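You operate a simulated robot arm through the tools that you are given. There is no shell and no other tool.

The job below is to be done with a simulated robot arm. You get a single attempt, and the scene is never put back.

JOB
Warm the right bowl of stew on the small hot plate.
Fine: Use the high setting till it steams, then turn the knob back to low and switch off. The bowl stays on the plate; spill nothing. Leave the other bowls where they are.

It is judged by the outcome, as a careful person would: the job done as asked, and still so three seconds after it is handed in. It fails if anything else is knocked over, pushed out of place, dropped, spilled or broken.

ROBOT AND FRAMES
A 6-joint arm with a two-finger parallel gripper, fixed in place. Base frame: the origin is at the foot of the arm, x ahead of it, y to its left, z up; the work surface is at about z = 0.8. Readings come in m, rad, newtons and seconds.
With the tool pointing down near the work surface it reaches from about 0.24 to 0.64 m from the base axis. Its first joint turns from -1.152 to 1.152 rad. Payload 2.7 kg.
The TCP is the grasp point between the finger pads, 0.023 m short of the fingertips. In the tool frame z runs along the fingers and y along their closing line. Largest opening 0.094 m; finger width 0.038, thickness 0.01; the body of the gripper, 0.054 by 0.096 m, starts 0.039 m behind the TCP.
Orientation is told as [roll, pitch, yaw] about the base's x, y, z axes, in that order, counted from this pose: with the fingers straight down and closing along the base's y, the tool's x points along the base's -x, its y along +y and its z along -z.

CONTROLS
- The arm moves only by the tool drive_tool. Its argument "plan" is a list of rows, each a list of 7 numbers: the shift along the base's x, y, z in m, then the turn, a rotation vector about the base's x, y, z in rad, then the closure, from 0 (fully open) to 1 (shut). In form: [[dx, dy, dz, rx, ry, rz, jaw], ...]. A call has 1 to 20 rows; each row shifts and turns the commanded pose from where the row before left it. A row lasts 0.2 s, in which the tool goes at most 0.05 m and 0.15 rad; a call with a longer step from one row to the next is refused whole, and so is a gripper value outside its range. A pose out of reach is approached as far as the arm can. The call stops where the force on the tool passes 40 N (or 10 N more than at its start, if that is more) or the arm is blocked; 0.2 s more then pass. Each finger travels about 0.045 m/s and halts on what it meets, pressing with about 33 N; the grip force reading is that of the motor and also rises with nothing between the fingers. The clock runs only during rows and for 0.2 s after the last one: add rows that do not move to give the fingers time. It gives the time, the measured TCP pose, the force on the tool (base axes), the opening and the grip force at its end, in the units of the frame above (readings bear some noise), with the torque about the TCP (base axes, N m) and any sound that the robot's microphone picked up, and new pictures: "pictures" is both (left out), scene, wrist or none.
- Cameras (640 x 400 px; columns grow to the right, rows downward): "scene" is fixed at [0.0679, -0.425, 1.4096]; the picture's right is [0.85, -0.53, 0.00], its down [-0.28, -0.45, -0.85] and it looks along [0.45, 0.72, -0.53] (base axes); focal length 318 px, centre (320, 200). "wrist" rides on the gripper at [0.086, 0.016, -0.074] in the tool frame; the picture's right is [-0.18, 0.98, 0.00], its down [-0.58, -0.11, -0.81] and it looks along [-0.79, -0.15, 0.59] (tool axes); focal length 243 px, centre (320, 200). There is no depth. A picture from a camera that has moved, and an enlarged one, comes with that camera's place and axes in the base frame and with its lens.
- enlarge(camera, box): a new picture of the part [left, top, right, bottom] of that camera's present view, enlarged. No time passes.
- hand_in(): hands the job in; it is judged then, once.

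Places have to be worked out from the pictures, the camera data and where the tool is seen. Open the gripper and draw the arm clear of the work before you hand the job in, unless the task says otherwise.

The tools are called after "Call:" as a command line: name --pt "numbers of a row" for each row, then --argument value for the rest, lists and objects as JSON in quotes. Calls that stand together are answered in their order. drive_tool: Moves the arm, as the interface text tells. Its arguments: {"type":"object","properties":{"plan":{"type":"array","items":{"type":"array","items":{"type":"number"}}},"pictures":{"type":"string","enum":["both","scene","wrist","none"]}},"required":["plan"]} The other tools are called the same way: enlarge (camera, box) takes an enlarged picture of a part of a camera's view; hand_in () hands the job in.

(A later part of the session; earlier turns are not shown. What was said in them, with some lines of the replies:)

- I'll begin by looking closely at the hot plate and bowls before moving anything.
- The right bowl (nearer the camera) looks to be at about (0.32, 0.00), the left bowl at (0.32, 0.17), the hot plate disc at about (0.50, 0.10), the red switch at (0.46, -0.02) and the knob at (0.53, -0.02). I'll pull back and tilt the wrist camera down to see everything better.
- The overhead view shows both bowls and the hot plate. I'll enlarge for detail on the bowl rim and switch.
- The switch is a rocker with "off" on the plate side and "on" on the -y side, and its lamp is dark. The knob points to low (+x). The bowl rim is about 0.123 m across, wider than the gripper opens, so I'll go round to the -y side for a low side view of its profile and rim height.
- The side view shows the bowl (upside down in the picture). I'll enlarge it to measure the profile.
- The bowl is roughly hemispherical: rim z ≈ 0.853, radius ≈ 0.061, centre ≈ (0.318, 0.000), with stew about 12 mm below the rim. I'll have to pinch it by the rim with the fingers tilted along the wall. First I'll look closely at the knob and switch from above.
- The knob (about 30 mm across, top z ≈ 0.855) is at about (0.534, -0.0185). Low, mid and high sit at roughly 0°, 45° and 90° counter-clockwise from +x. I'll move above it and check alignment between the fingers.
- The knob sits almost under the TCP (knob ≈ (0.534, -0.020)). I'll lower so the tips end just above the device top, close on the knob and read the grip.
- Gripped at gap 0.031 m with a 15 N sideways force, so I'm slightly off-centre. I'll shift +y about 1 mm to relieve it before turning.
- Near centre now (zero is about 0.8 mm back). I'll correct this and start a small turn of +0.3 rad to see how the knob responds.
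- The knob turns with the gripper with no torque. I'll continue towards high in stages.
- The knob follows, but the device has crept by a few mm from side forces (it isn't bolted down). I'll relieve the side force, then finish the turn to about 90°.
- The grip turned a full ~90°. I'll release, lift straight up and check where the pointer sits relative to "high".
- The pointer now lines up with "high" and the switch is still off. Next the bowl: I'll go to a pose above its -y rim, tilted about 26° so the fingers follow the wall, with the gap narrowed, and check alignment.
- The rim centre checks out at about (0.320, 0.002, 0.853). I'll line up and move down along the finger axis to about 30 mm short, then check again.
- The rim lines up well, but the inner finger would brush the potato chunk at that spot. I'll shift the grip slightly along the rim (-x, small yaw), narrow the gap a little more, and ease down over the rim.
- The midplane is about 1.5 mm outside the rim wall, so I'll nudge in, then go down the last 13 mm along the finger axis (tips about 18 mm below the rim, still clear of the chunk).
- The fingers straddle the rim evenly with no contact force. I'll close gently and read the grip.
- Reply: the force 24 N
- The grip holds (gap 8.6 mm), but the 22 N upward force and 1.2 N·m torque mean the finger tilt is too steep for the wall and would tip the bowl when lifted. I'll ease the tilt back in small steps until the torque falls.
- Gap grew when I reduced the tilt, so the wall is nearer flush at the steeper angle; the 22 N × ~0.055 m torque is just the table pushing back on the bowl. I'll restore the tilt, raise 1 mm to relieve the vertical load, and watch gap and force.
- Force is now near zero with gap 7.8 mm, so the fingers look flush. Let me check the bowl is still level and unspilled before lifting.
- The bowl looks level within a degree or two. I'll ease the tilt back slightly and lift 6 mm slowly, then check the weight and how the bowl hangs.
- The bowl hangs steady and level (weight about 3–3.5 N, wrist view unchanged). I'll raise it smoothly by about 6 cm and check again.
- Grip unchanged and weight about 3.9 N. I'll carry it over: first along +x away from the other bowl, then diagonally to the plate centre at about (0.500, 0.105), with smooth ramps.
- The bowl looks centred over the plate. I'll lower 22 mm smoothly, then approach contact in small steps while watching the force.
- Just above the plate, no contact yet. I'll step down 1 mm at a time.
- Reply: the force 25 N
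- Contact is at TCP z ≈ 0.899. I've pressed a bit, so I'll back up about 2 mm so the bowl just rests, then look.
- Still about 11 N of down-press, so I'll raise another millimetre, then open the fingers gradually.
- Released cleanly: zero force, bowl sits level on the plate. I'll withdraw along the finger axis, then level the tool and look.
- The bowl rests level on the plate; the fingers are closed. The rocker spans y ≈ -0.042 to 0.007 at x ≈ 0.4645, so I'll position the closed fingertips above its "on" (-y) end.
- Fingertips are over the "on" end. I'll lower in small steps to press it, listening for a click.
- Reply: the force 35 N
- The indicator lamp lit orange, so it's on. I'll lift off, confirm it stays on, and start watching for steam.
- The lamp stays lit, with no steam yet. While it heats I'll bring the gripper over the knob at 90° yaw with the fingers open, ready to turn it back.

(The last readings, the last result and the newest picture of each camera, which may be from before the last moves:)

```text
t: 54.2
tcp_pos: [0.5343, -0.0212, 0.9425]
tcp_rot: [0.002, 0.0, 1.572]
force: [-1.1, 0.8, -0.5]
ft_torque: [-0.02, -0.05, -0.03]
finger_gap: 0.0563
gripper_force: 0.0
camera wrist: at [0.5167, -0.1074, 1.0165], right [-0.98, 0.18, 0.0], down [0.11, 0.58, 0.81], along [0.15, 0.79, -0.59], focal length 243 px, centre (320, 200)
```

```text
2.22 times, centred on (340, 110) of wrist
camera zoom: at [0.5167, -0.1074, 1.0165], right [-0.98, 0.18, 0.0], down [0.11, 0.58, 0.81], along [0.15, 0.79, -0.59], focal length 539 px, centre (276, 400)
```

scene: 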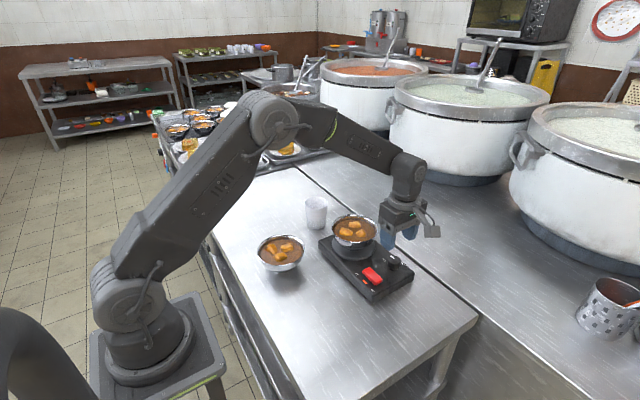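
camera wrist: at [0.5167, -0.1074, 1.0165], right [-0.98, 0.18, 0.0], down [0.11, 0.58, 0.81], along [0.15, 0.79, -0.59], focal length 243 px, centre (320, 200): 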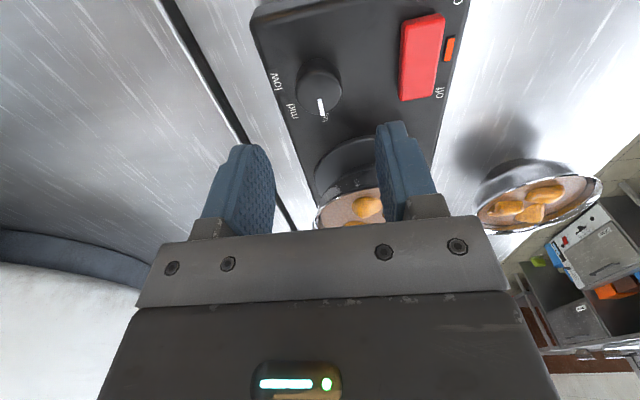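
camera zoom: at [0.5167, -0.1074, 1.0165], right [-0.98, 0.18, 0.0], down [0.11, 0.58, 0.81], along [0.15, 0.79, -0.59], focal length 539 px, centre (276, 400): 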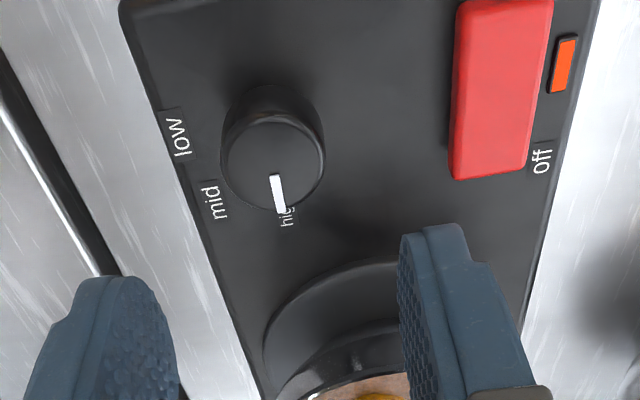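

The pointer is exactly on "high" and the lamp is lit; no steam yet. I'll align on the knob (≈ (0.535, -0.018)), lower around it with the fingers open, and wait.

Call:
drive_tool --pt "0.0015 0.003 -0.02 0 0 0 0.4" --pt "0 0 -0.025 0 0 0 0.4" --pt "0 0 -0.025 0 0 0 0.4" --pt "0 0 -0.01 0 0 0 0.4" --pt "0 0 0 0 0 0 0.4"

Call:
enlarge --camera "scene" --box '[300, 150, 430, 310]'

Call:
enlarge --camera "wrist" --box '[220, 60, 460, 240]'

```text
t: 55.4
tcp_pos: [0.5367, -0.0189, 0.8633]
tcp_rot: [0.002, -0.001, 1.571]
force: [-0.3, 0.3, -0.2]
ft_torque: [-0.01, 0.02, -0.02]
finger_gap: 0.0564
gripper_force: 0.0
camera wrist: at [0.5193, -0.1046, 0.9376], right [-0.98, 0.19, 0.0], down [0.11, 0.58, 0.81], along [0.15, 0.79, -0.59], focal length 243 px, centre (320, 200)
```

scene: 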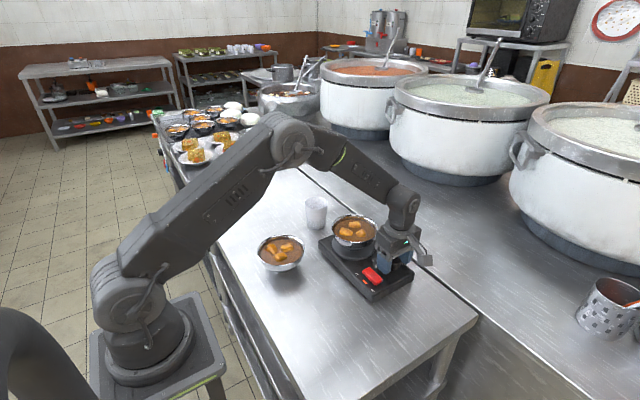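
wrist: 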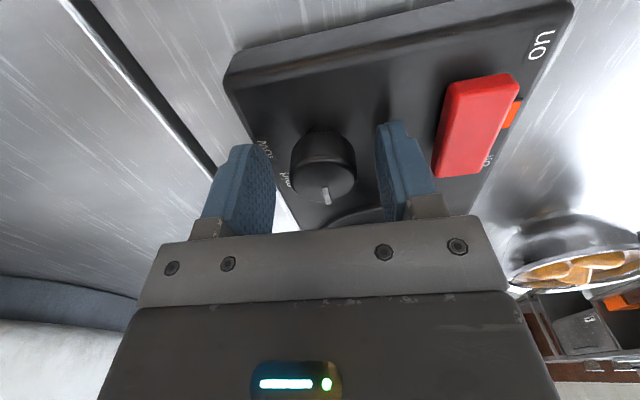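

```text
2.50 times, centred on (365, 230) of scene
camera zoom: at [0.0679, -0.425, 1.4096], right [0.85, -0.53, 0.0], down [-0.28, -0.45, -0.85], along [0.45, 0.72, -0.53], focal length 796 px, centre (208, 125)
```

zoom: 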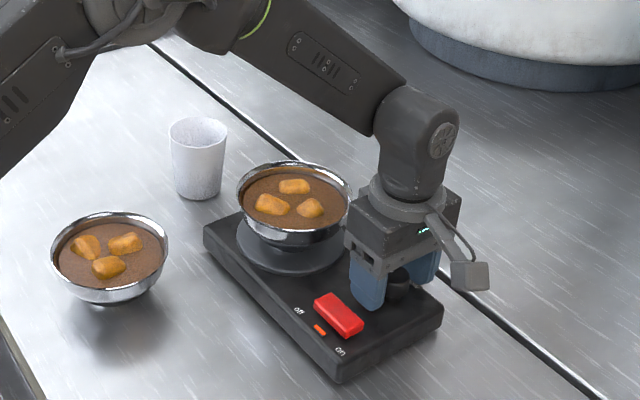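

```text
2.22 times, centred on (340, 150) of wrist
camera zoom: at [0.5193, -0.1046, 0.9376], right [-0.98, 0.19, 0.0], down [0.11, 0.58, 0.81], along [0.15, 0.79, -0.59], focal length 539 px, centre (276, 311)
```

zoom: 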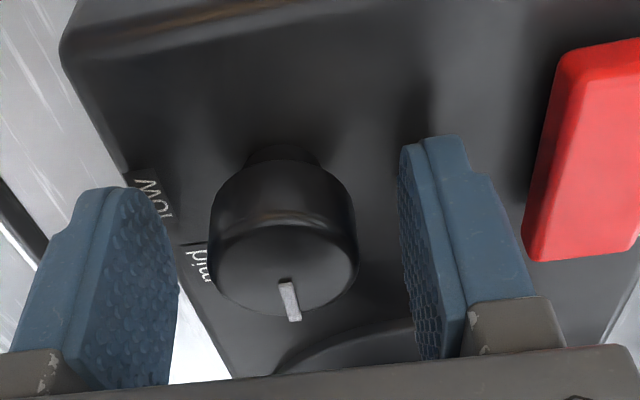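

No steam at t = 55 s. I'll correct 2 mm in -x to centre on the knob and keep waiting and watching.

Call:
drive_tool --pt "-0.002 0 0 0 0 0 0.4" --pt "0 0 0 0 0 0 0.4" --pt "0 0 0 0 0 0 0.4" --pt "0 0 0 0 0 0 0.5" --pt "0 0 0 0 0 0 0.5" --pt "0 0 0 0 0 0 0.5" --pt "0 0 0 0 0 0 0.5" --pt "0 0 0 0 0 0 0.5" --pt "0 0 0 0 0 0 0.5" --pt "0 0 0 0 0 0 0.5" --pictures "scene"

Call:
enlarge --camera "scene" --box '[300, 150, 430, 310]'

```text
t: 57.6
tcp_pos: [0.5332, -0.0195, 0.8625]
tcp_rot: [0.002, -0.001, 1.569]
force: [-0.5, -0.2, -0.5]
ft_torque: [-0.03, 0.01, -0.01]
finger_gap: 0.0471
gripper_force: 0.0
```

scene: 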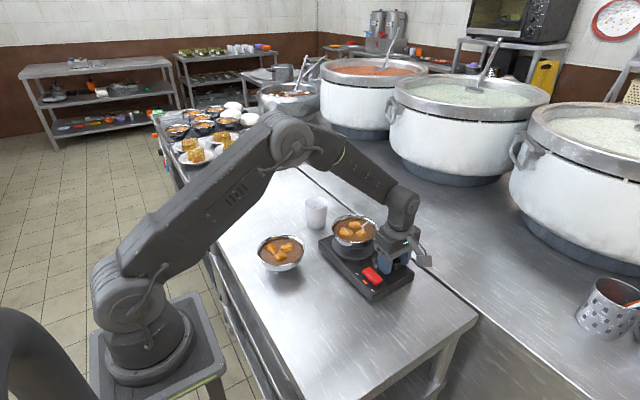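

```text
2.50 times, centred on (365, 230) of scene
camera zoom: at [0.0679, -0.425, 1.4096], right [0.85, -0.53, 0.0], down [-0.28, -0.45, -0.85], along [0.45, 0.72, -0.53], focal length 796 px, centre (208, 125)
```

zoom: 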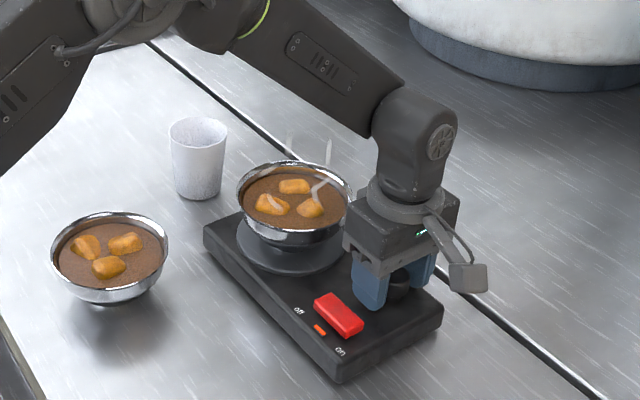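

Steam wisps are rising from the bowl. I'll grip the knob now and check the side force before turning it back.

Call:
drive_tool --pt "0 0 0 0 0 0 0.75" --pt "0 0 0 0 0 0 1" --pt "0 0 0 0 0 0 1" --pictures "none"

```text
t: 58.4
tcp_pos: [0.5344, -0.0197, 0.8638]
tcp_rot: [-0.001, 0.0, 1.57]
force: [6.4, -0.2, 1.0]
ft_torque: [0.07, -0.1, 0.02]
finger_gap: 0.0314
gripper_force: 33.0
```

Grip is well centred (about 6 N side force). Turning back clockwise towards low in stages.

Call:
drive_tool --pt "0.0004 0 0 0 0 -0.1 1" --pt "0 0.0001 0 0 0 -0.12 1" --pt "0 0.0001 0 0 0 -0.12 1" --pt "-0.0001 0.0001 0 0 0 -0.12 1" --pt "-0.0001 0.0001 0 0 0 -0.12 1" --pt "-0.0001 0.0001 0 0 0 -0.12 1" --pt "-0.0001 0.0001 0 0 0 -0.12 1" --pictures "scene"

```text
t: 60.0
tcp_pos: [0.5339, -0.0195, 0.8642]
tcp_rot: [0.001, 0.0, 0.746]
force: [9.1, -14.8, -0.5]
ft_torque: [-0.24, 0.23, 0.06]
finger_gap: 0.0313
gripper_force: 32.9
```

scene: 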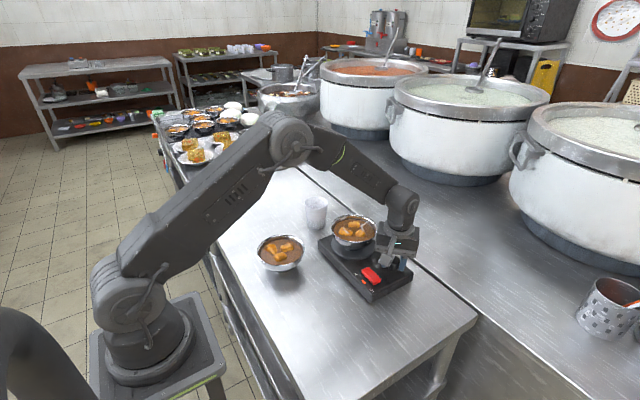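

Side force reached about 17 N, so I'll relieve it by shifting along the force, then finish the turn.

Call:
drive_tool --pt "0.0008 -0.0012 0 0 0 0 1" --pt "0 -0.0001 0 0 0 -0.1 1" --pt "0 -0.0001 0 0 0 -0.1 1" --pt "0 -0.0001 0 0 0 -0.1 1" --pictures "none"

```text
t: 61.0
tcp_pos: [0.5331, -0.0188, 0.8635]
tcp_rot: [0.002, 0.0, 0.444]
force: [0.5, -7.8, -0.3]
ft_torque: [0.2, -0.51, -0.02]
finger_gap: 0.0312
gripper_force: 33.0
```

Call:
drive_tool --pt "0 -0.0006 0 0 0 -0.09 1" --pt "0 0 0 0 0 -0.09 1" --pt "0 0 0 0 0 -0.09 1" --pt "0 0 0 0 0 -0.09 1" --pt "0 0 0 0 0 -0.09 1" --pt "0 0 0 0 0 0 1"

Call:
enlarge --camera "scene" --box '[300, 150, 430, 310]'

Call:
enlarge --camera "wrist" --box '[220, 60, 460, 240]'

```text
t: 62.4
tcp_pos: [0.5353, -0.0211, 0.8636]
tcp_rot: [0.003, -0.001, -0.003]
force: [9.5, 0.5, 0.5]
ft_torque: [0.01, 0.32, 0.01]
finger_gap: 0.0315
gripper_force: 32.6
camera wrist: at [0.447, -0.0034, 0.9373], right [0.19, 0.98, 0.0], down [0.58, -0.11, 0.81], along [0.79, -0.15, -0.59], focal length 243 px, centre (320, 200)
```

scene: 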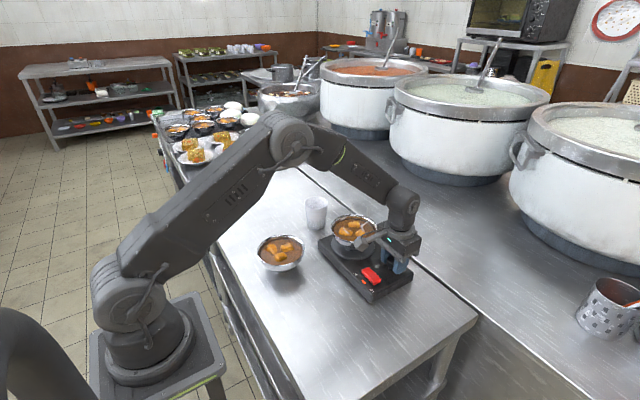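
wrist: 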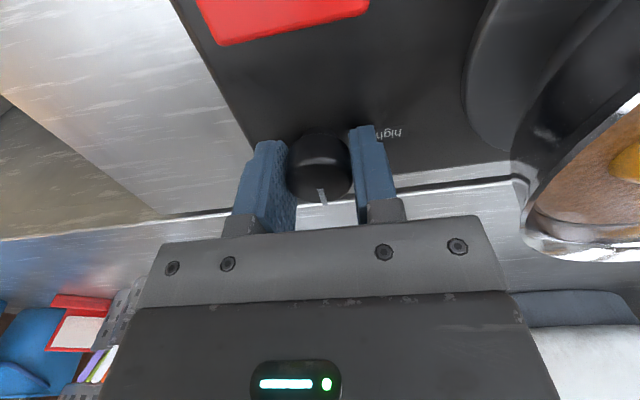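

```text
2.50 times, centred on (365, 230) of scene
camera zoom: at [0.0682, -0.425, 1.4096], right [0.85, -0.53, 0.0], down [-0.28, -0.45, -0.85], along [0.45, 0.72, -0.53], focal length 796 px, centre (208, 125)
```

zoom: 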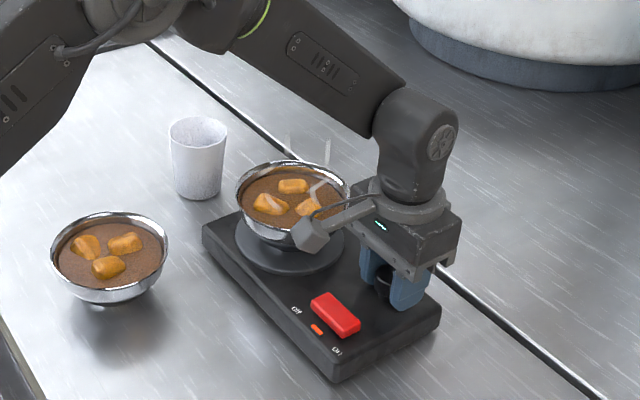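

```text
2.22 times, centred on (340, 150) of wrist
camera zoom: at [0.447, -0.0034, 0.9373], right [0.19, 0.98, 0.0], down [0.58, -0.11, 0.81], along [0.79, -0.15, -0.59], focal length 539 px, centre (276, 311)
```

zoom: 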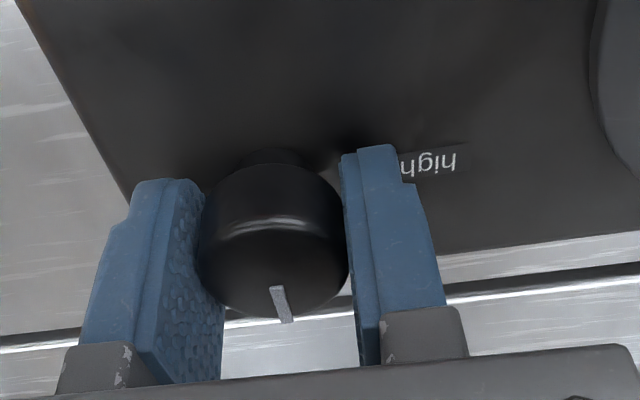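

The pointer is back at low (+x) and the stew is still steaming. I'll release the knob, rise straight up, and move back to view the switch.

Call:
drive_tool --pt "0 0 0 0 0 0 0.75" --pt "0 0 0 0 0 0 0.5" --pt "0 0 0 0 0 0 0.45" --pt "0 0 0.02 0 0 0 0.45" --pt "0 0 0.03 0 0 0 0.45" --pt "-0.02 0.004 0.025 0 0 0 0.6" --pt "-0.03 0.006 0.02 0 0 0 0.8" --pt "-0.03 0.006 0.01 0 0 0 1" --pt "-0.01 0 0 0 0 0 1" --pt "0 0 0 0 0 0 1"

Call:
enlarge --camera "scene" --box '[300, 150, 430, 310]'

Call:
enlarge --camera "wrist" --box '[220, 0, 460, 180]'

```text
t: 64.6
tcp_pos: [0.4443, -0.0015, 0.9699]
tcp_rot: [0.002, -0.002, -0.001]
force: [-0.7, 0.6, -0.6]
ft_torque: [0.0, 0.0, 0.01]
finger_gap: 0.0004
gripper_force: 33.5
camera wrist: at [0.3573, 0.0156, 1.0435], right [0.19, 0.98, 0.0], down [0.58, -0.11, 0.81], along [0.79, -0.15, -0.59], focal length 243 px, centre (320, 200)
```

scene: 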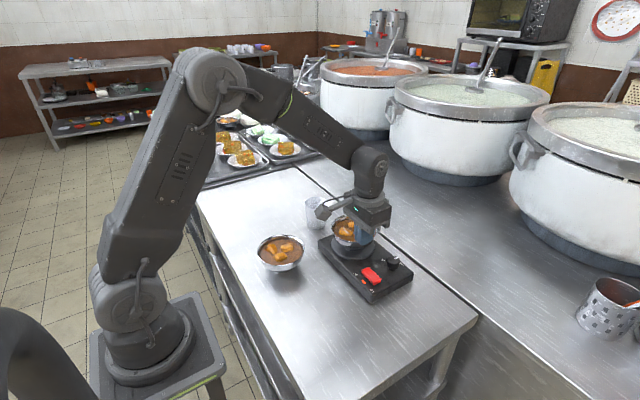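
wrist: 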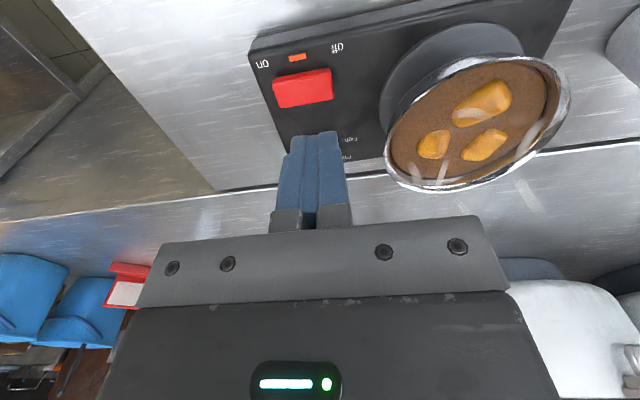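

```text
2.50 times, centred on (365, 230) of scene
camera zoom: at [0.0679, -0.425, 1.4096], right [0.85, -0.53, 0.0], down [-0.28, -0.45, -0.85], along [0.45, 0.72, -0.53], focal length 796 px, centre (208, 125)
```

zoom: 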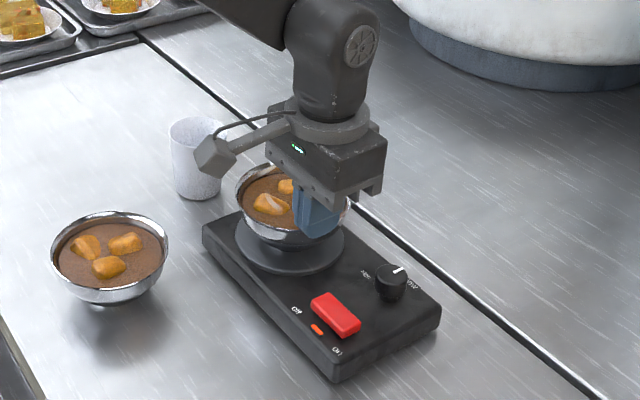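

```text
2.22 times, centred on (340, 90) of wrist
camera zoom: at [0.3573, 0.0156, 1.0435], right [0.19, 0.98, 0.0], down [0.58, -0.11, 0.81], along [0.79, -0.15, -0.59], focal length 539 px, centre (276, 444)
```

zoom: 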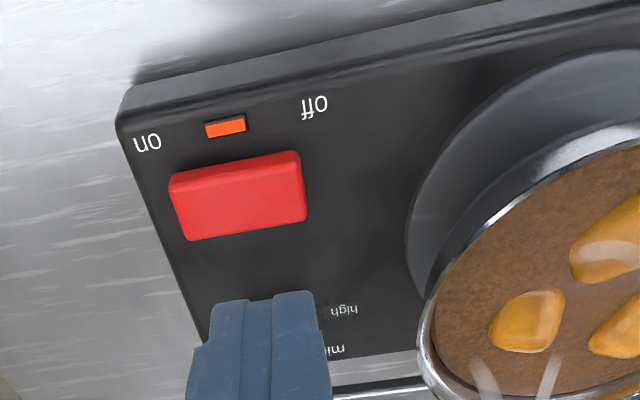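

Lamp still lit, pointer at low. The rocker's raised "off" end is at about (0.463, 0.003), so I'll press just inside it at (0.464, -0.004).

Call:
drive_tool --pt "0.01 -0.002 -0.03 0 0 0 1" --pt "0.01 -0.0018 -0.03 0 0 0 1" --pt "0 0 -0.018 0 0 0 1" --pt "0 0 -0.005 0 0 0 1" --pt "0 0 -0.003 0 0 0 1" --pt "0 0 -0.002 0 0 0 1" --pt "0 0 -0.002 0 0 0 1" --pt "0 0 -0.002 0 0 0 1" --pt "0 0 -0.002 0 0 0 1"

Call:
enlarge --camera "scene" --box '[310, 190, 430, 310]'

Call:
enlarge --camera "wrist" --box '[220, 20, 460, 200]'

```text
t: 66.6
tcp_pos: [0.4619, -0.0086, 0.8759]
tcp_rot: [0.001, 0.001, -0.002]
force: [-2.2, 2.2, 4.6]
ft_torque: [0.04, 0.07, -0.02]
finger_gap: 0.0002
gripper_force: 33.4
camera wrist: at [0.3766, 0.0091, 0.9488], right [0.19, 0.98, 0.0], down [0.58, -0.11, 0.81], along [0.79, -0.15, -0.59], focal length 243 px, centre (320, 200)
```

scene: 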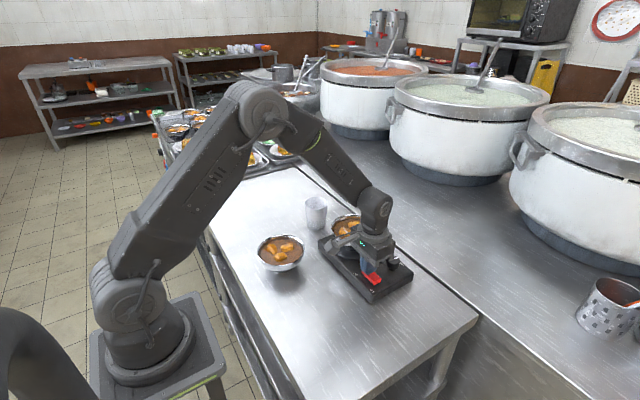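
wrist: 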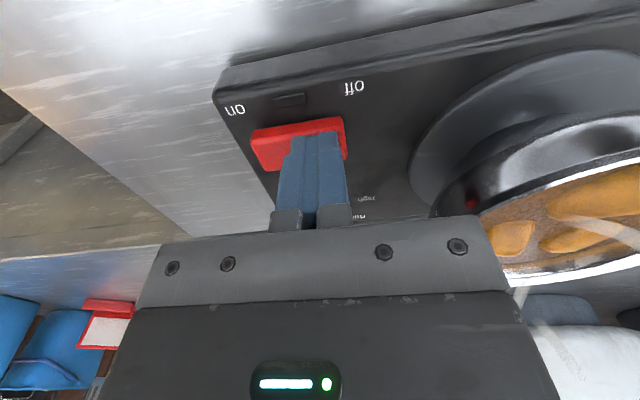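

```text
3.33 times, centred on (370, 250) of scene
camera zoom: at [0.0678, -0.425, 1.4096], right [0.85, -0.53, 0.0], down [-0.28, -0.45, -0.85], along [0.45, 0.72, -0.53], focal length 1061 px, centre (153, 33)
```

zoom: 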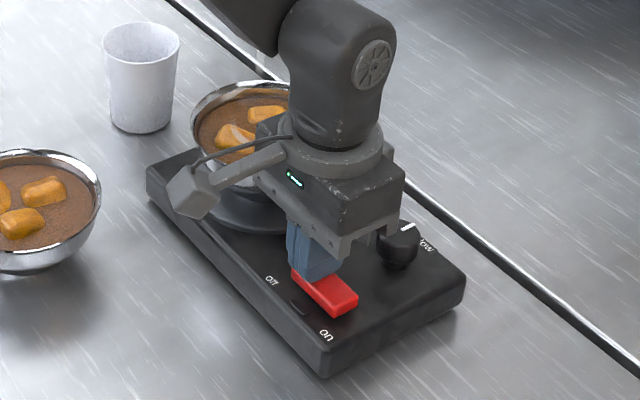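

```text
2.22 times, centred on (340, 110) of wrist
camera zoom: at [0.3766, 0.0091, 0.9488], right [0.19, 0.98, 0.0], down [0.58, -0.11, 0.81], along [0.79, -0.15, -0.59], focal length 539 px, centre (276, 400)
```

zoom: 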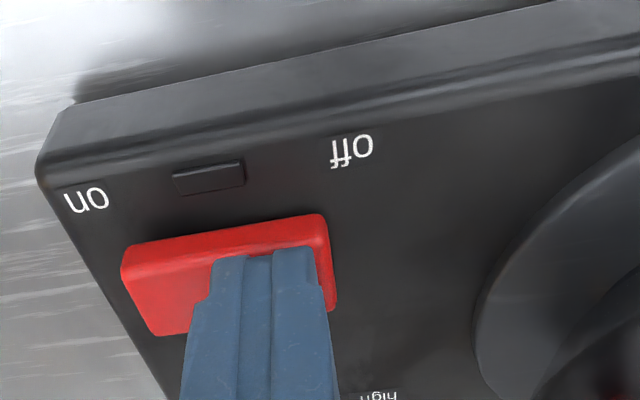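

The lamp has gone dark. I'll press 1 mm more to be sure it's seated, then lift straight up and confirm.

Call:
drive_tool --pt "0 0 -0.0012 0 0 0 1" --pt "0 0 0 0 0 0 1" --pt "0 0 0.01 0 0 0 1" --pt "0 0 0.03 0 0 0 1" --pt "-0.005 -0.01 0.035 0 0 0 1" --pt "-0.02 -0.02 0.03 0 0 0 0.8" --pt "-0.03 -0.03 0.02 0 0 0 0.6" --pt "-0.03 -0.03 0.02 0 0 0 0.4" --pt "0 -0.03 0.02 0 0 0 0.2" --pt "0 0 0 0 0 0 0"

Call:
enlarge --camera "scene" --box '[240, 150, 430, 320]'

Call:
enlarge --camera "scene" --box '[345, 235, 425, 305]'

```text
t: 68.8
tcp_pos: [0.3799, -0.1269, 1.0393]
tcp_rot: [0.002, 0.0, -0.002]
force: [0.5, 0.0, 0.1]
ft_torque: [0.0, -0.02, -0.01]
finger_gap: 0.094
gripper_force: 0.0
camera wrist: at [0.2921, -0.11, 1.1135], right [0.19, 0.98, 0.0], down [0.58, -0.11, 0.81], along [0.79, -0.15, -0.59], focal length 243 px, centre (320, 200)
```

scene: 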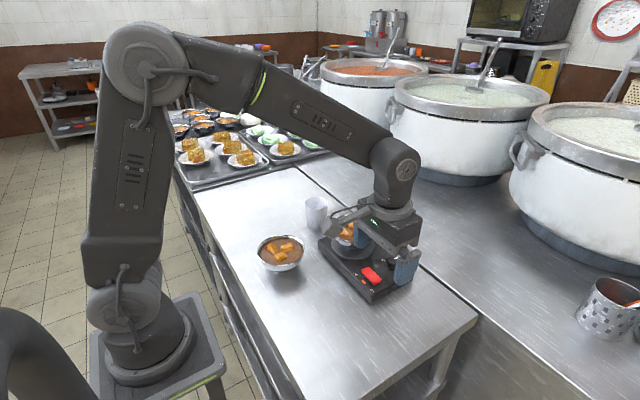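
wrist: 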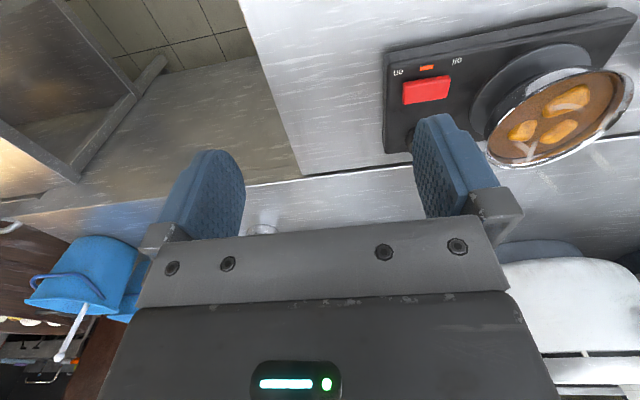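

```text
2.35 times, centred on (335, 235) of scene
camera zoom: at [0.0679, -0.425, 1.4096], right [0.85, -0.53, 0.0], down [-0.28, -0.45, -0.85], along [0.45, 0.72, -0.53], focal length 749 px, centre (285, 118)
```

zoom: 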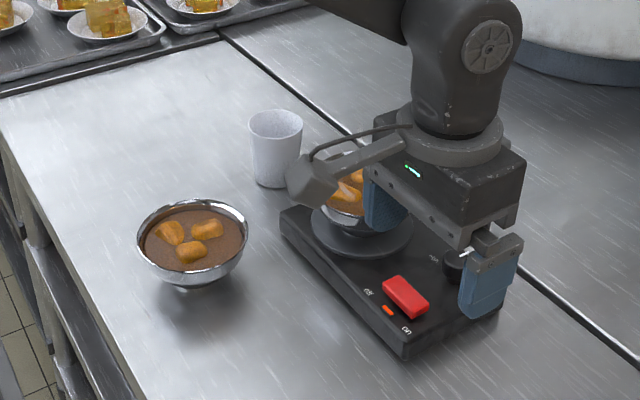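

```text
5.71 times, centred on (385, 270) of scene
camera zoom: at [0.0679, -0.425, 1.4096], right [0.85, -0.53, 0.0], down [-0.28, -0.45, -0.85], along [0.45, 0.72, -0.53], focal length 1819 px, centre (-51, -200)
```

zoom: 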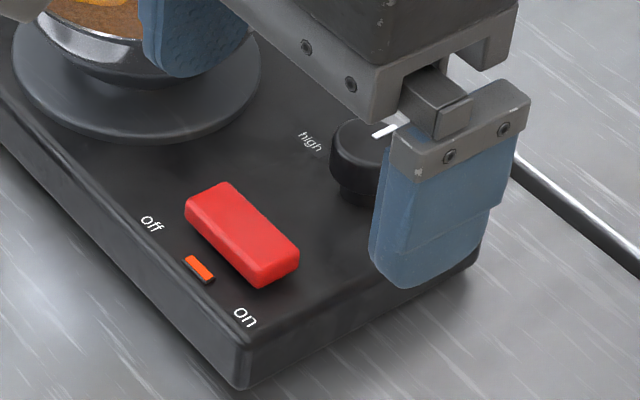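

The lamp is lit again: the rocker sprang back because I hadn't pushed it past its tipping point. I'll return, look again, and press closer to the "off" end and deeper.

Call:
drive_tool --pt "0 0.03 -0.01 0 0 0 0.4" --pt "0.015 0.035 -0.01 0 0 0 0.7" --pt "0.025 0.035 -0.02 0 0 0 1" --pt "0.024 0.022 -0.02 0 0 0 1" --pt "0 0 -0.01 0 0 0 1" --pt "0 0 0 0 0 0 1" --pt "0 0 0 0 0 0 1"

Call:
enlarge --camera "wrist" --box '[220, 0, 460, 180]'

Call:
enlarge --camera "scene" --box '[300, 150, 430, 310]'

```text
t: 70.4
tcp_pos: [0.4416, -0.0072, 0.9698]
tcp_rot: [0.002, 0.0, -0.004]
force: [0.0, -0.3, -0.1]
ft_torque: [0.0, 0.0, 0.01]
finger_gap: 0.0
gripper_force: 32.9
camera wrist: at [0.3542, 0.0101, 1.0432], right [0.19, 0.98, 0.0], down [0.58, -0.11, 0.81], along [0.79, -0.15, -0.59], focal length 243 px, centre (320, 200)
```

scene: 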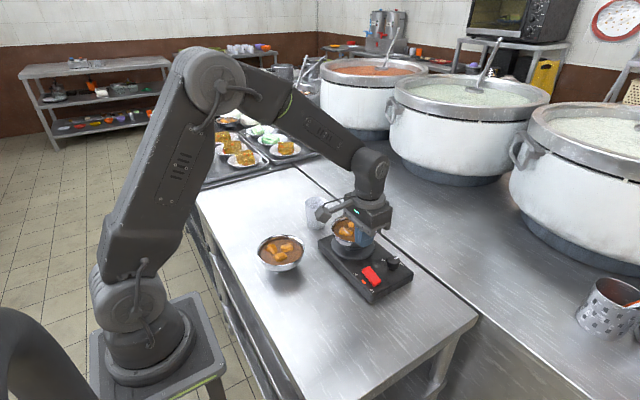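
wrist: 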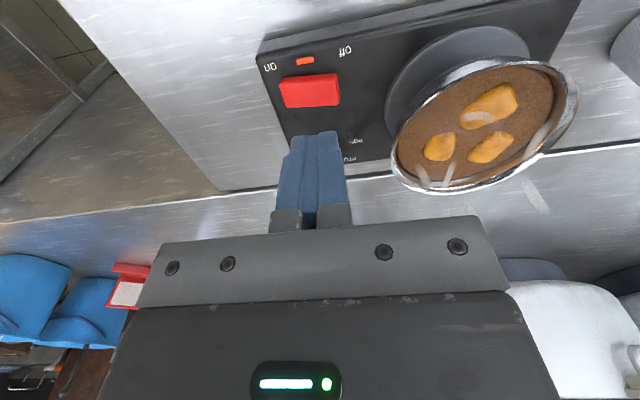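

```text
2.22 times, centred on (340, 90) of wrist
camera zoom: at [0.3542, 0.0101, 1.0432], right [0.19, 0.98, 0.0], down [0.58, -0.11, 0.81], along [0.79, -0.15, -0.59], focal length 539 px, centre (276, 444)
```

zoom: 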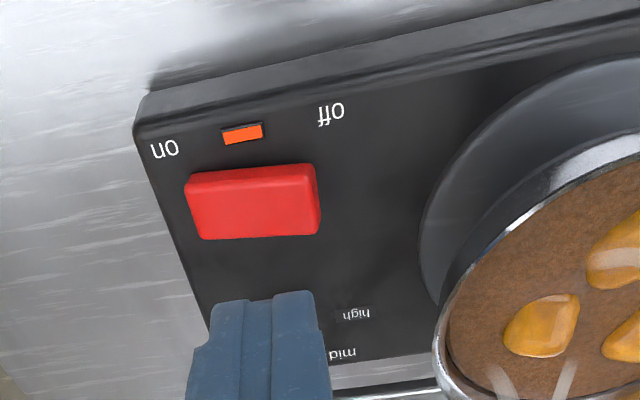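

```text
2.50 times, centred on (365, 230) of scene
camera zoom: at [0.0679, -0.425, 1.4096], right [0.85, -0.53, 0.0], down [-0.28, -0.45, -0.85], along [0.45, 0.72, -0.53], focal length 796 px, centre (208, 125)
```

zoom: 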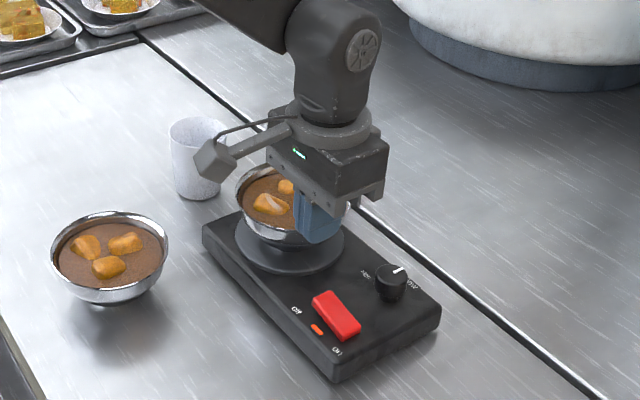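

The knob is at low and the lamp is on. Let me look closer at the rocker's tilt before pressing again.

Call:
enlarge --camera "wrist" --box '[250, 30, 370, 130]'

Call:
enlarge --camera "scene" --box '[350, 245, 410, 295]'

```text
4.00 times, centred on (310, 80) of wrist
camera zoom: at [0.3542, 0.0101, 1.0432], right [0.19, 0.98, 0.0], down [0.58, -0.11, 0.81], along [0.79, -0.15, -0.59], focal length 970 px, centre (360, 680)
```

zoom: 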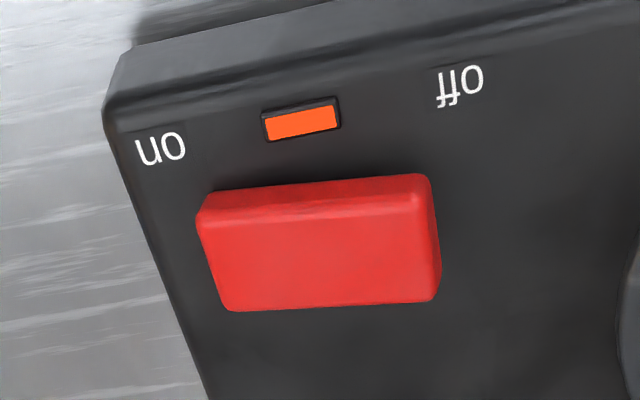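

```text
8.00 times, centred on (380, 270) of scene
camera zoom: at [0.0679, -0.425, 1.4096], right [0.85, -0.53, 0.0], down [-0.28, -0.45, -0.85], along [0.45, 0.72, -0.53], focal length 2547 px, centre (-160, -360)
```

zoom: 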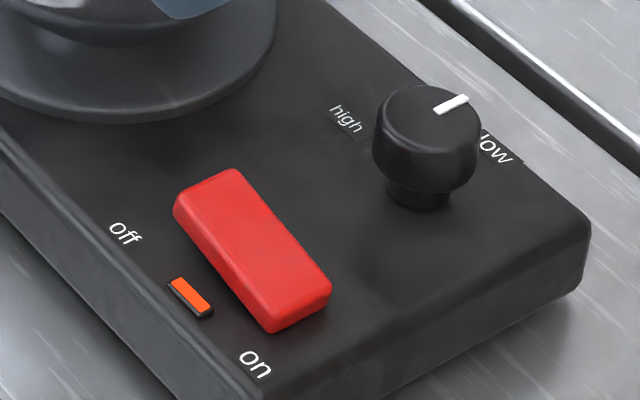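

The "off" end is clearly raised at y ≈ 0.005, with its pivot near -0.020. My flat fingertips were landing too near the pivot. I'll tilt the tool 0.3 rad away from the bowl so the tip corner presses further out, at about y = 0.000, and push deeper.

Call:
drive_tool --pt "0.0115 0.0045 -0.02 0.15 0 0 1" --pt "0.0115 0.0045 -0.02 0.15 0 0 1" --pt "0 0 -0.025 0 0 0 1" --pt "0 0 -0.015 0 0 0 1" --pt "0 0 -0.006 0 0 0 1" --pt "0 0 -0.003 0 0 0 1" --pt "0 0 -0.0025 0 0 0 1" --pt "0 0 -0.0025 0 0 0 1" --pt "0 0 -0.0025 0 0 0 1"

Call:
enlarge --camera "scene" --box '[310, 190, 430, 310]'

Call:
enlarge --camera "wrist" --box '[220, 20, 460, 200]'

```text
t: 72.4
tcp_pos: [0.4654, 0.0031, 0.8724]
tcp_rot: [0.303, -0.002, -0.002]
force: [-0.8, 1.8, 8.5]
ft_torque: [0.0, 0.04, 0.03]
finger_gap: 0.0
gripper_force: 33.0
camera wrist: at [0.3781, -0.0031, 0.9476], right [0.19, 0.94, 0.29], down [0.58, -0.35, 0.74], along [0.79, 0.03, -0.61], focal length 243 px, centre (320, 200)
```

scene: 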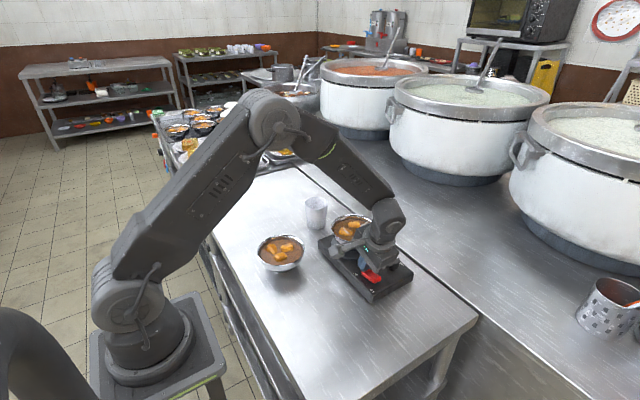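
wrist: 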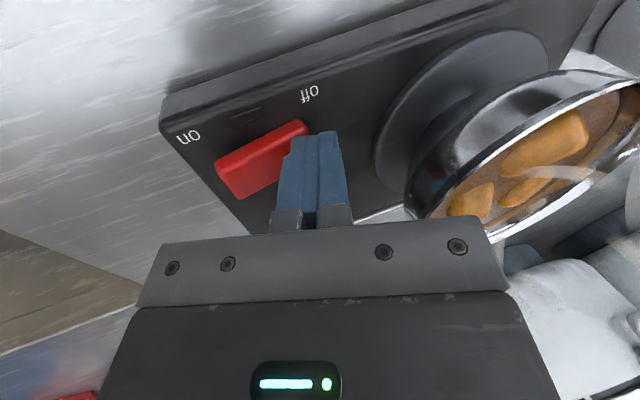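

```text
3.33 times, centred on (370, 250) of scene
camera zoom: at [0.0678, -0.425, 1.4096], right [0.85, -0.53, 0.0], down [-0.28, -0.45, -0.85], along [0.45, 0.72, -0.53], focal length 1061 px, centre (153, 33)
```

zoom: 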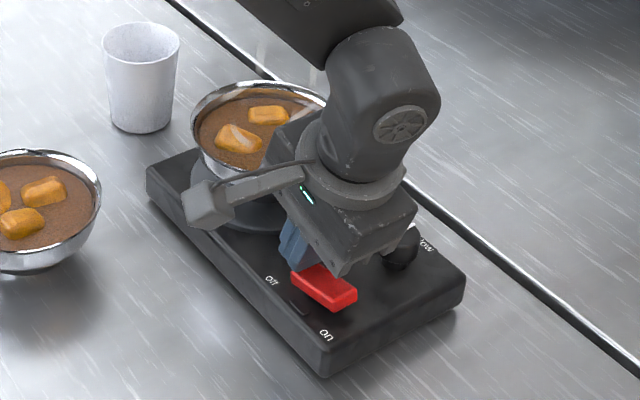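

```text
2.22 times, centred on (340, 110) of wrist
camera zoom: at [0.3781, -0.0031, 0.9476], right [0.19, 0.94, 0.29], down [0.58, -0.35, 0.74], along [0.79, 0.03, -0.61], focal length 539 px, centre (276, 400)
```

zoom: 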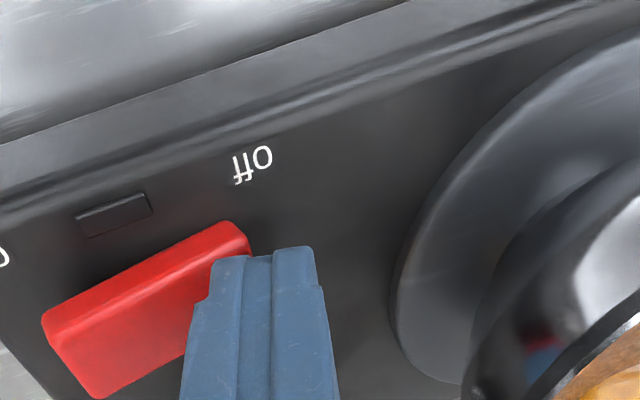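

Lamp is dark with only 8.5 N so far. I'll press further until it bottoms out, so it latches.

Call:
drive_tool --pt "0 0 -0.0015 0 0 0 1" --pt "0 0 -0.0015 0 0 0 1" --pictures "none"

```text
t: 73.1
tcp_pos: [0.4664, 0.0027, 0.8711]
tcp_rot: [0.304, -0.002, 0.0]
force: [-9.2, -1.2, 15.7]
ft_torque: [-0.08, 0.21, -0.01]
finger_gap: 0.0
gripper_force: 32.9
stopped in row 2: the force on the tool passed its limit at 41 N (the readings are from after the stop); the commanded pose is now the measured one
```

It bottomed out against the stop. I'll lift straight up a few centimetres and check the lamp stays dark.

Call:
drive_tool --pt "0 0 0.004 0 0 0 1" --pt "0 0 0.01 0 0 0 1" --pt "0 -0.005 0.03 0 0 0 1" --pt "-0.01 -0.01 0.03 -0.05 0 0 1" --pt "-0.01 -0.01 0.03 -0.1 0 0 1" --pt "0 0 0 -0.1 0 0 1" --pt "0 0 0 -0.05 0 0 1"

Call:
enlarge --camera "scene" --box '[345, 235, 425, 305]'

Call:
enlarge --camera "wrist" --box '[240, 0, 480, 160]'

```text
t: 74.7
tcp_pos: [0.4458, -0.0228, 0.9739]
tcp_rot: [0.001, -0.002, -0.003]
force: [0.0, -0.9, -0.8]
ft_torque: [-0.01, -0.01, -0.02]
finger_gap: 0.0
gripper_force: 32.8
camera wrist: at [0.3596, -0.0052, 1.049], right [0.19, 0.98, 0.0], down [0.58, -0.11, 0.81], along [0.79, -0.15, -0.59], focal length 243 px, centre (320, 200)
```

scene: 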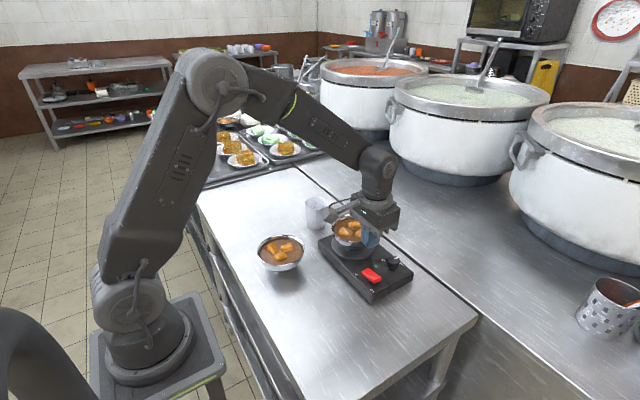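
wrist: 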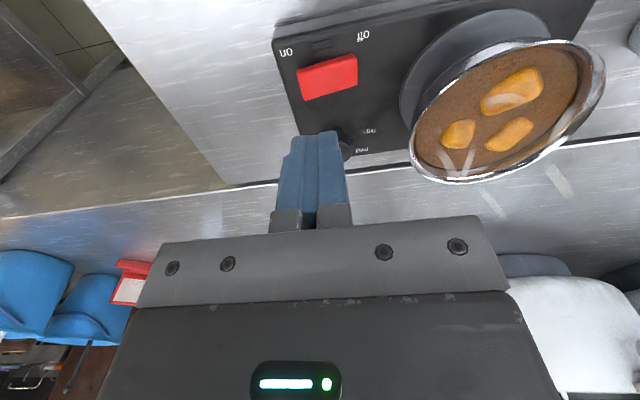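

```text
5.71 times, centred on (385, 270) of scene
camera zoom: at [0.0679, -0.425, 1.4096], right [0.85, -0.53, 0.0], down [-0.28, -0.45, -0.85], along [0.45, 0.72, -0.53], focal length 1819 px, centre (-51, -200)
```

zoom: 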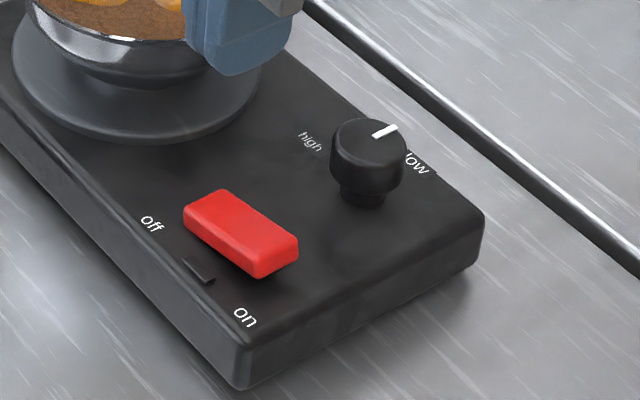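

```text
2.50 times, centred on (360, 80) of wrist
camera zoom: at [0.3596, -0.0052, 1.049], right [0.19, 0.98, 0.0], down [0.58, -0.11, 0.81], along [0.79, -0.15, -0.59], focal length 606 px, centre (220, 500)
```

zoom: 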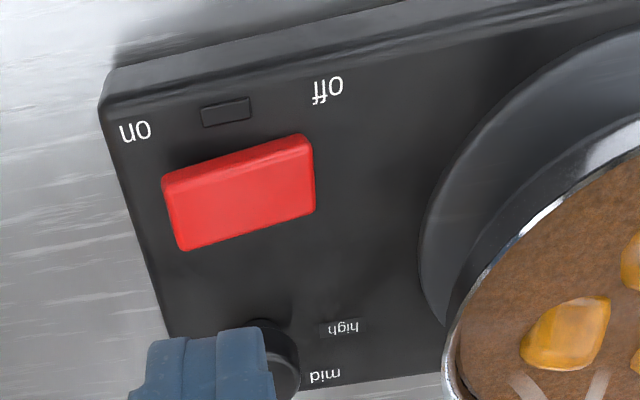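

Lamp dark, rocker back in its original "off" tilt, pointer at low, bowl on the plate. I'll open the gripper and draw the arm clear, then do a final check.

Call:
drive_tool --pt "-0.01 -0.02 0.03 0 0 0 0.7" --pt "-0.02 -0.03 0.03 0 0 0 0.4" --pt "-0.02 -0.035 0.02 0 0 0 0.2" --pt "-0.02 -0.035 0.02 0 0 0 0" --pt "-0.01 -0.035 0.02 0 0 0 0" --pt "0 -0.02 0 0 0 0 0" --pt "0 0 0 0 0 0 0" --pt "0 0 0 0 0 0 0"

Call:
enlarge --camera "scene" --box '[240, 150, 430, 320]'

Call:
enlarge --camera "scene" --box '[345, 235, 425, 305]'

Call:
enlarge --camera "wrist" --box '[320, 0, 600, 180]'

```text
t: 76.5
tcp_pos: [0.3659, -0.1962, 1.0937]
tcp_rot: [0.003, -0.003, -0.001]
force: [0.2, -0.4, -0.1]
ft_torque: [0.01, 0.0, 0.0]
finger_gap: 0.094
gripper_force: 0.1
camera wrist: at [0.2782, -0.1794, 1.1673], right [0.18, 0.98, 0.0], down [0.58, -0.11, 0.81], along [0.79, -0.15, -0.59], focal length 243 px, centre (320, 200)
```

scene: 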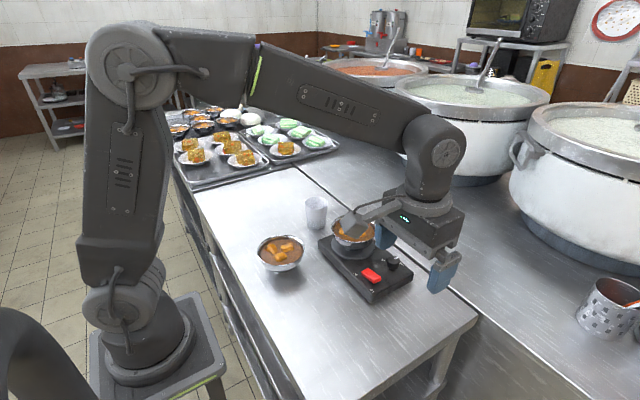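
wrist: 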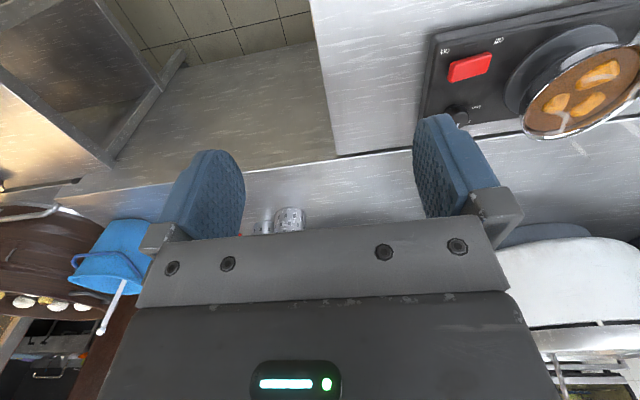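

```text
2.35 times, centred on (335, 235) of scene
camera zoom: at [0.0679, -0.425, 1.4096], right [0.85, -0.53, 0.0], down [-0.28, -0.45, -0.85], along [0.45, 0.72, -0.53], focal length 749 px, centre (285, 118)
```

zoom: 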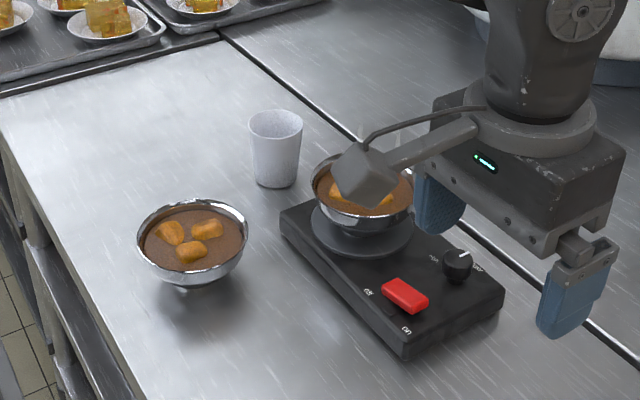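

```text
5.71 times, centred on (385, 270) of scene
camera zoom: at [0.0679, -0.425, 1.4096], right [0.85, -0.53, 0.0], down [-0.28, -0.45, -0.85], along [0.45, 0.72, -0.53], focal length 1819 px, centre (-51, -200)
```

zoom: 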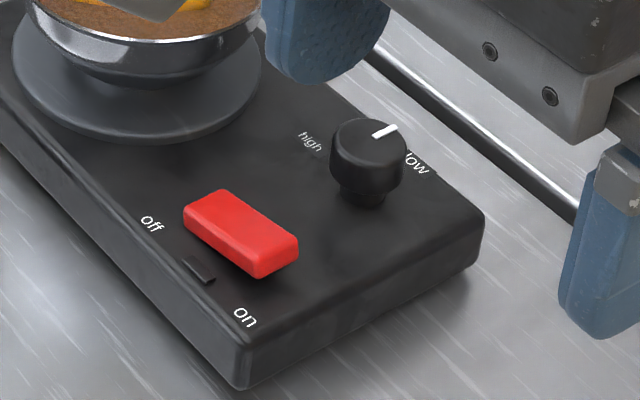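

```text
2.22 times, centred on (460, 90) of wrist
camera zoom: at [0.2782, -0.1794, 1.1673], right [0.18, 0.98, 0.0], down [0.58, -0.11, 0.81], along [0.79, -0.15, -0.59], focal length 539 px, centre (9, 444)
```

zoom: 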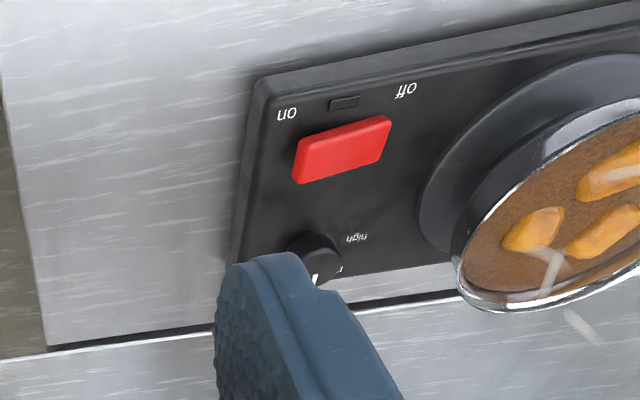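

Everything looks right: lamp off, knob at low, other bowl and cup undisturbed. I'll raise the arm a bit further and take one last unobstructed look at the bowl.

Call:
drive_tool --pt "-0.01 -0.02 0.04 0 0 0 0" --pt "-0.01 -0.02 0.04 0 0 0 0" --pt "0 -0.02 0.03 0 0 0 0" --pt "0 0 0 0 0 0 0" --pt "0 0 0 0 0 0 0" --pt "0 0 0 0 0 0 0" --pictures "scene"

Call:
enlarge --camera "scene" --box '[240, 170, 430, 320]'

```text
t: 77.9
tcp_pos: [0.3465, -0.2549, 1.2029]
tcp_rot: [0.004, -0.002, 0.001]
force: [-0.4, 0.0, 0.1]
ft_torque: [0.02, -0.01, -0.01]
finger_gap: 0.0938
gripper_force: 0.0
```

scene: 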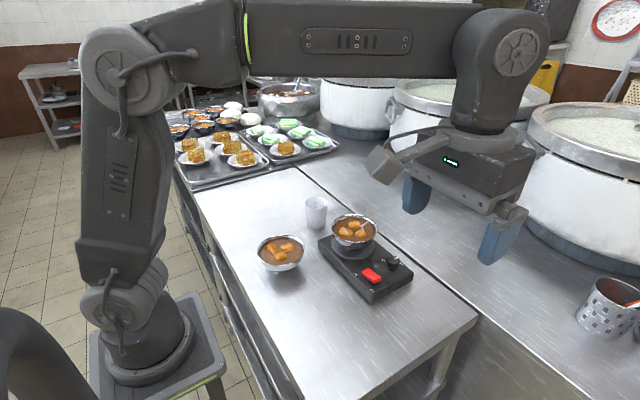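

```text
2.67 times, centred on (335, 245) of scene
camera zoom: at [0.0679, -0.425, 1.4096], right [0.85, -0.53, 0.0], down [-0.28, -0.45, -0.85], along [0.45, 0.72, -0.53], focal length 849 px, centre (280, 80)
```

zoom: 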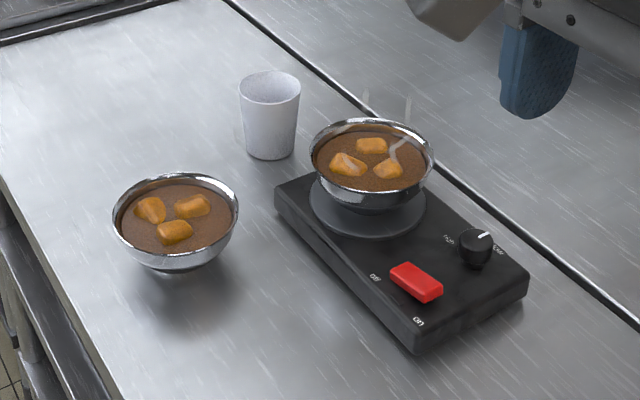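

The final view shows the bowl level and steaming on the plate, the knob at low and the lamp off. Nothing is spilled, the other bowl and the cup are where they were, and the gripper is open and clear, so I'm handing in.

Call:
hand_in

```text
The job is handed in.
```

The right bowl of stew was heated on the high setting until it steamed. I then turned the knob back to low and switched the hot plate off. In the last view the bowl sits level on the plate, still steaming, with the lamp dark and nothing spilled. The other bowl and the cup are where they were, and the gripper is open and clear.

- **Switch needed two presses:** my first press on "off" didn't latch and the lamp came back on. It stayed lit for about 6 seconds with the knob at low, until a firmer press held.
- **Hot plate moved slightly:** it isn't fixed down, and it slid about half a centimetre while I turned the knob.
- **Finger in the bowl:** the bowl was too wide to grip around the outside. I lifted it by the rim with one finger inside the wall, reaching to about the stew surface.
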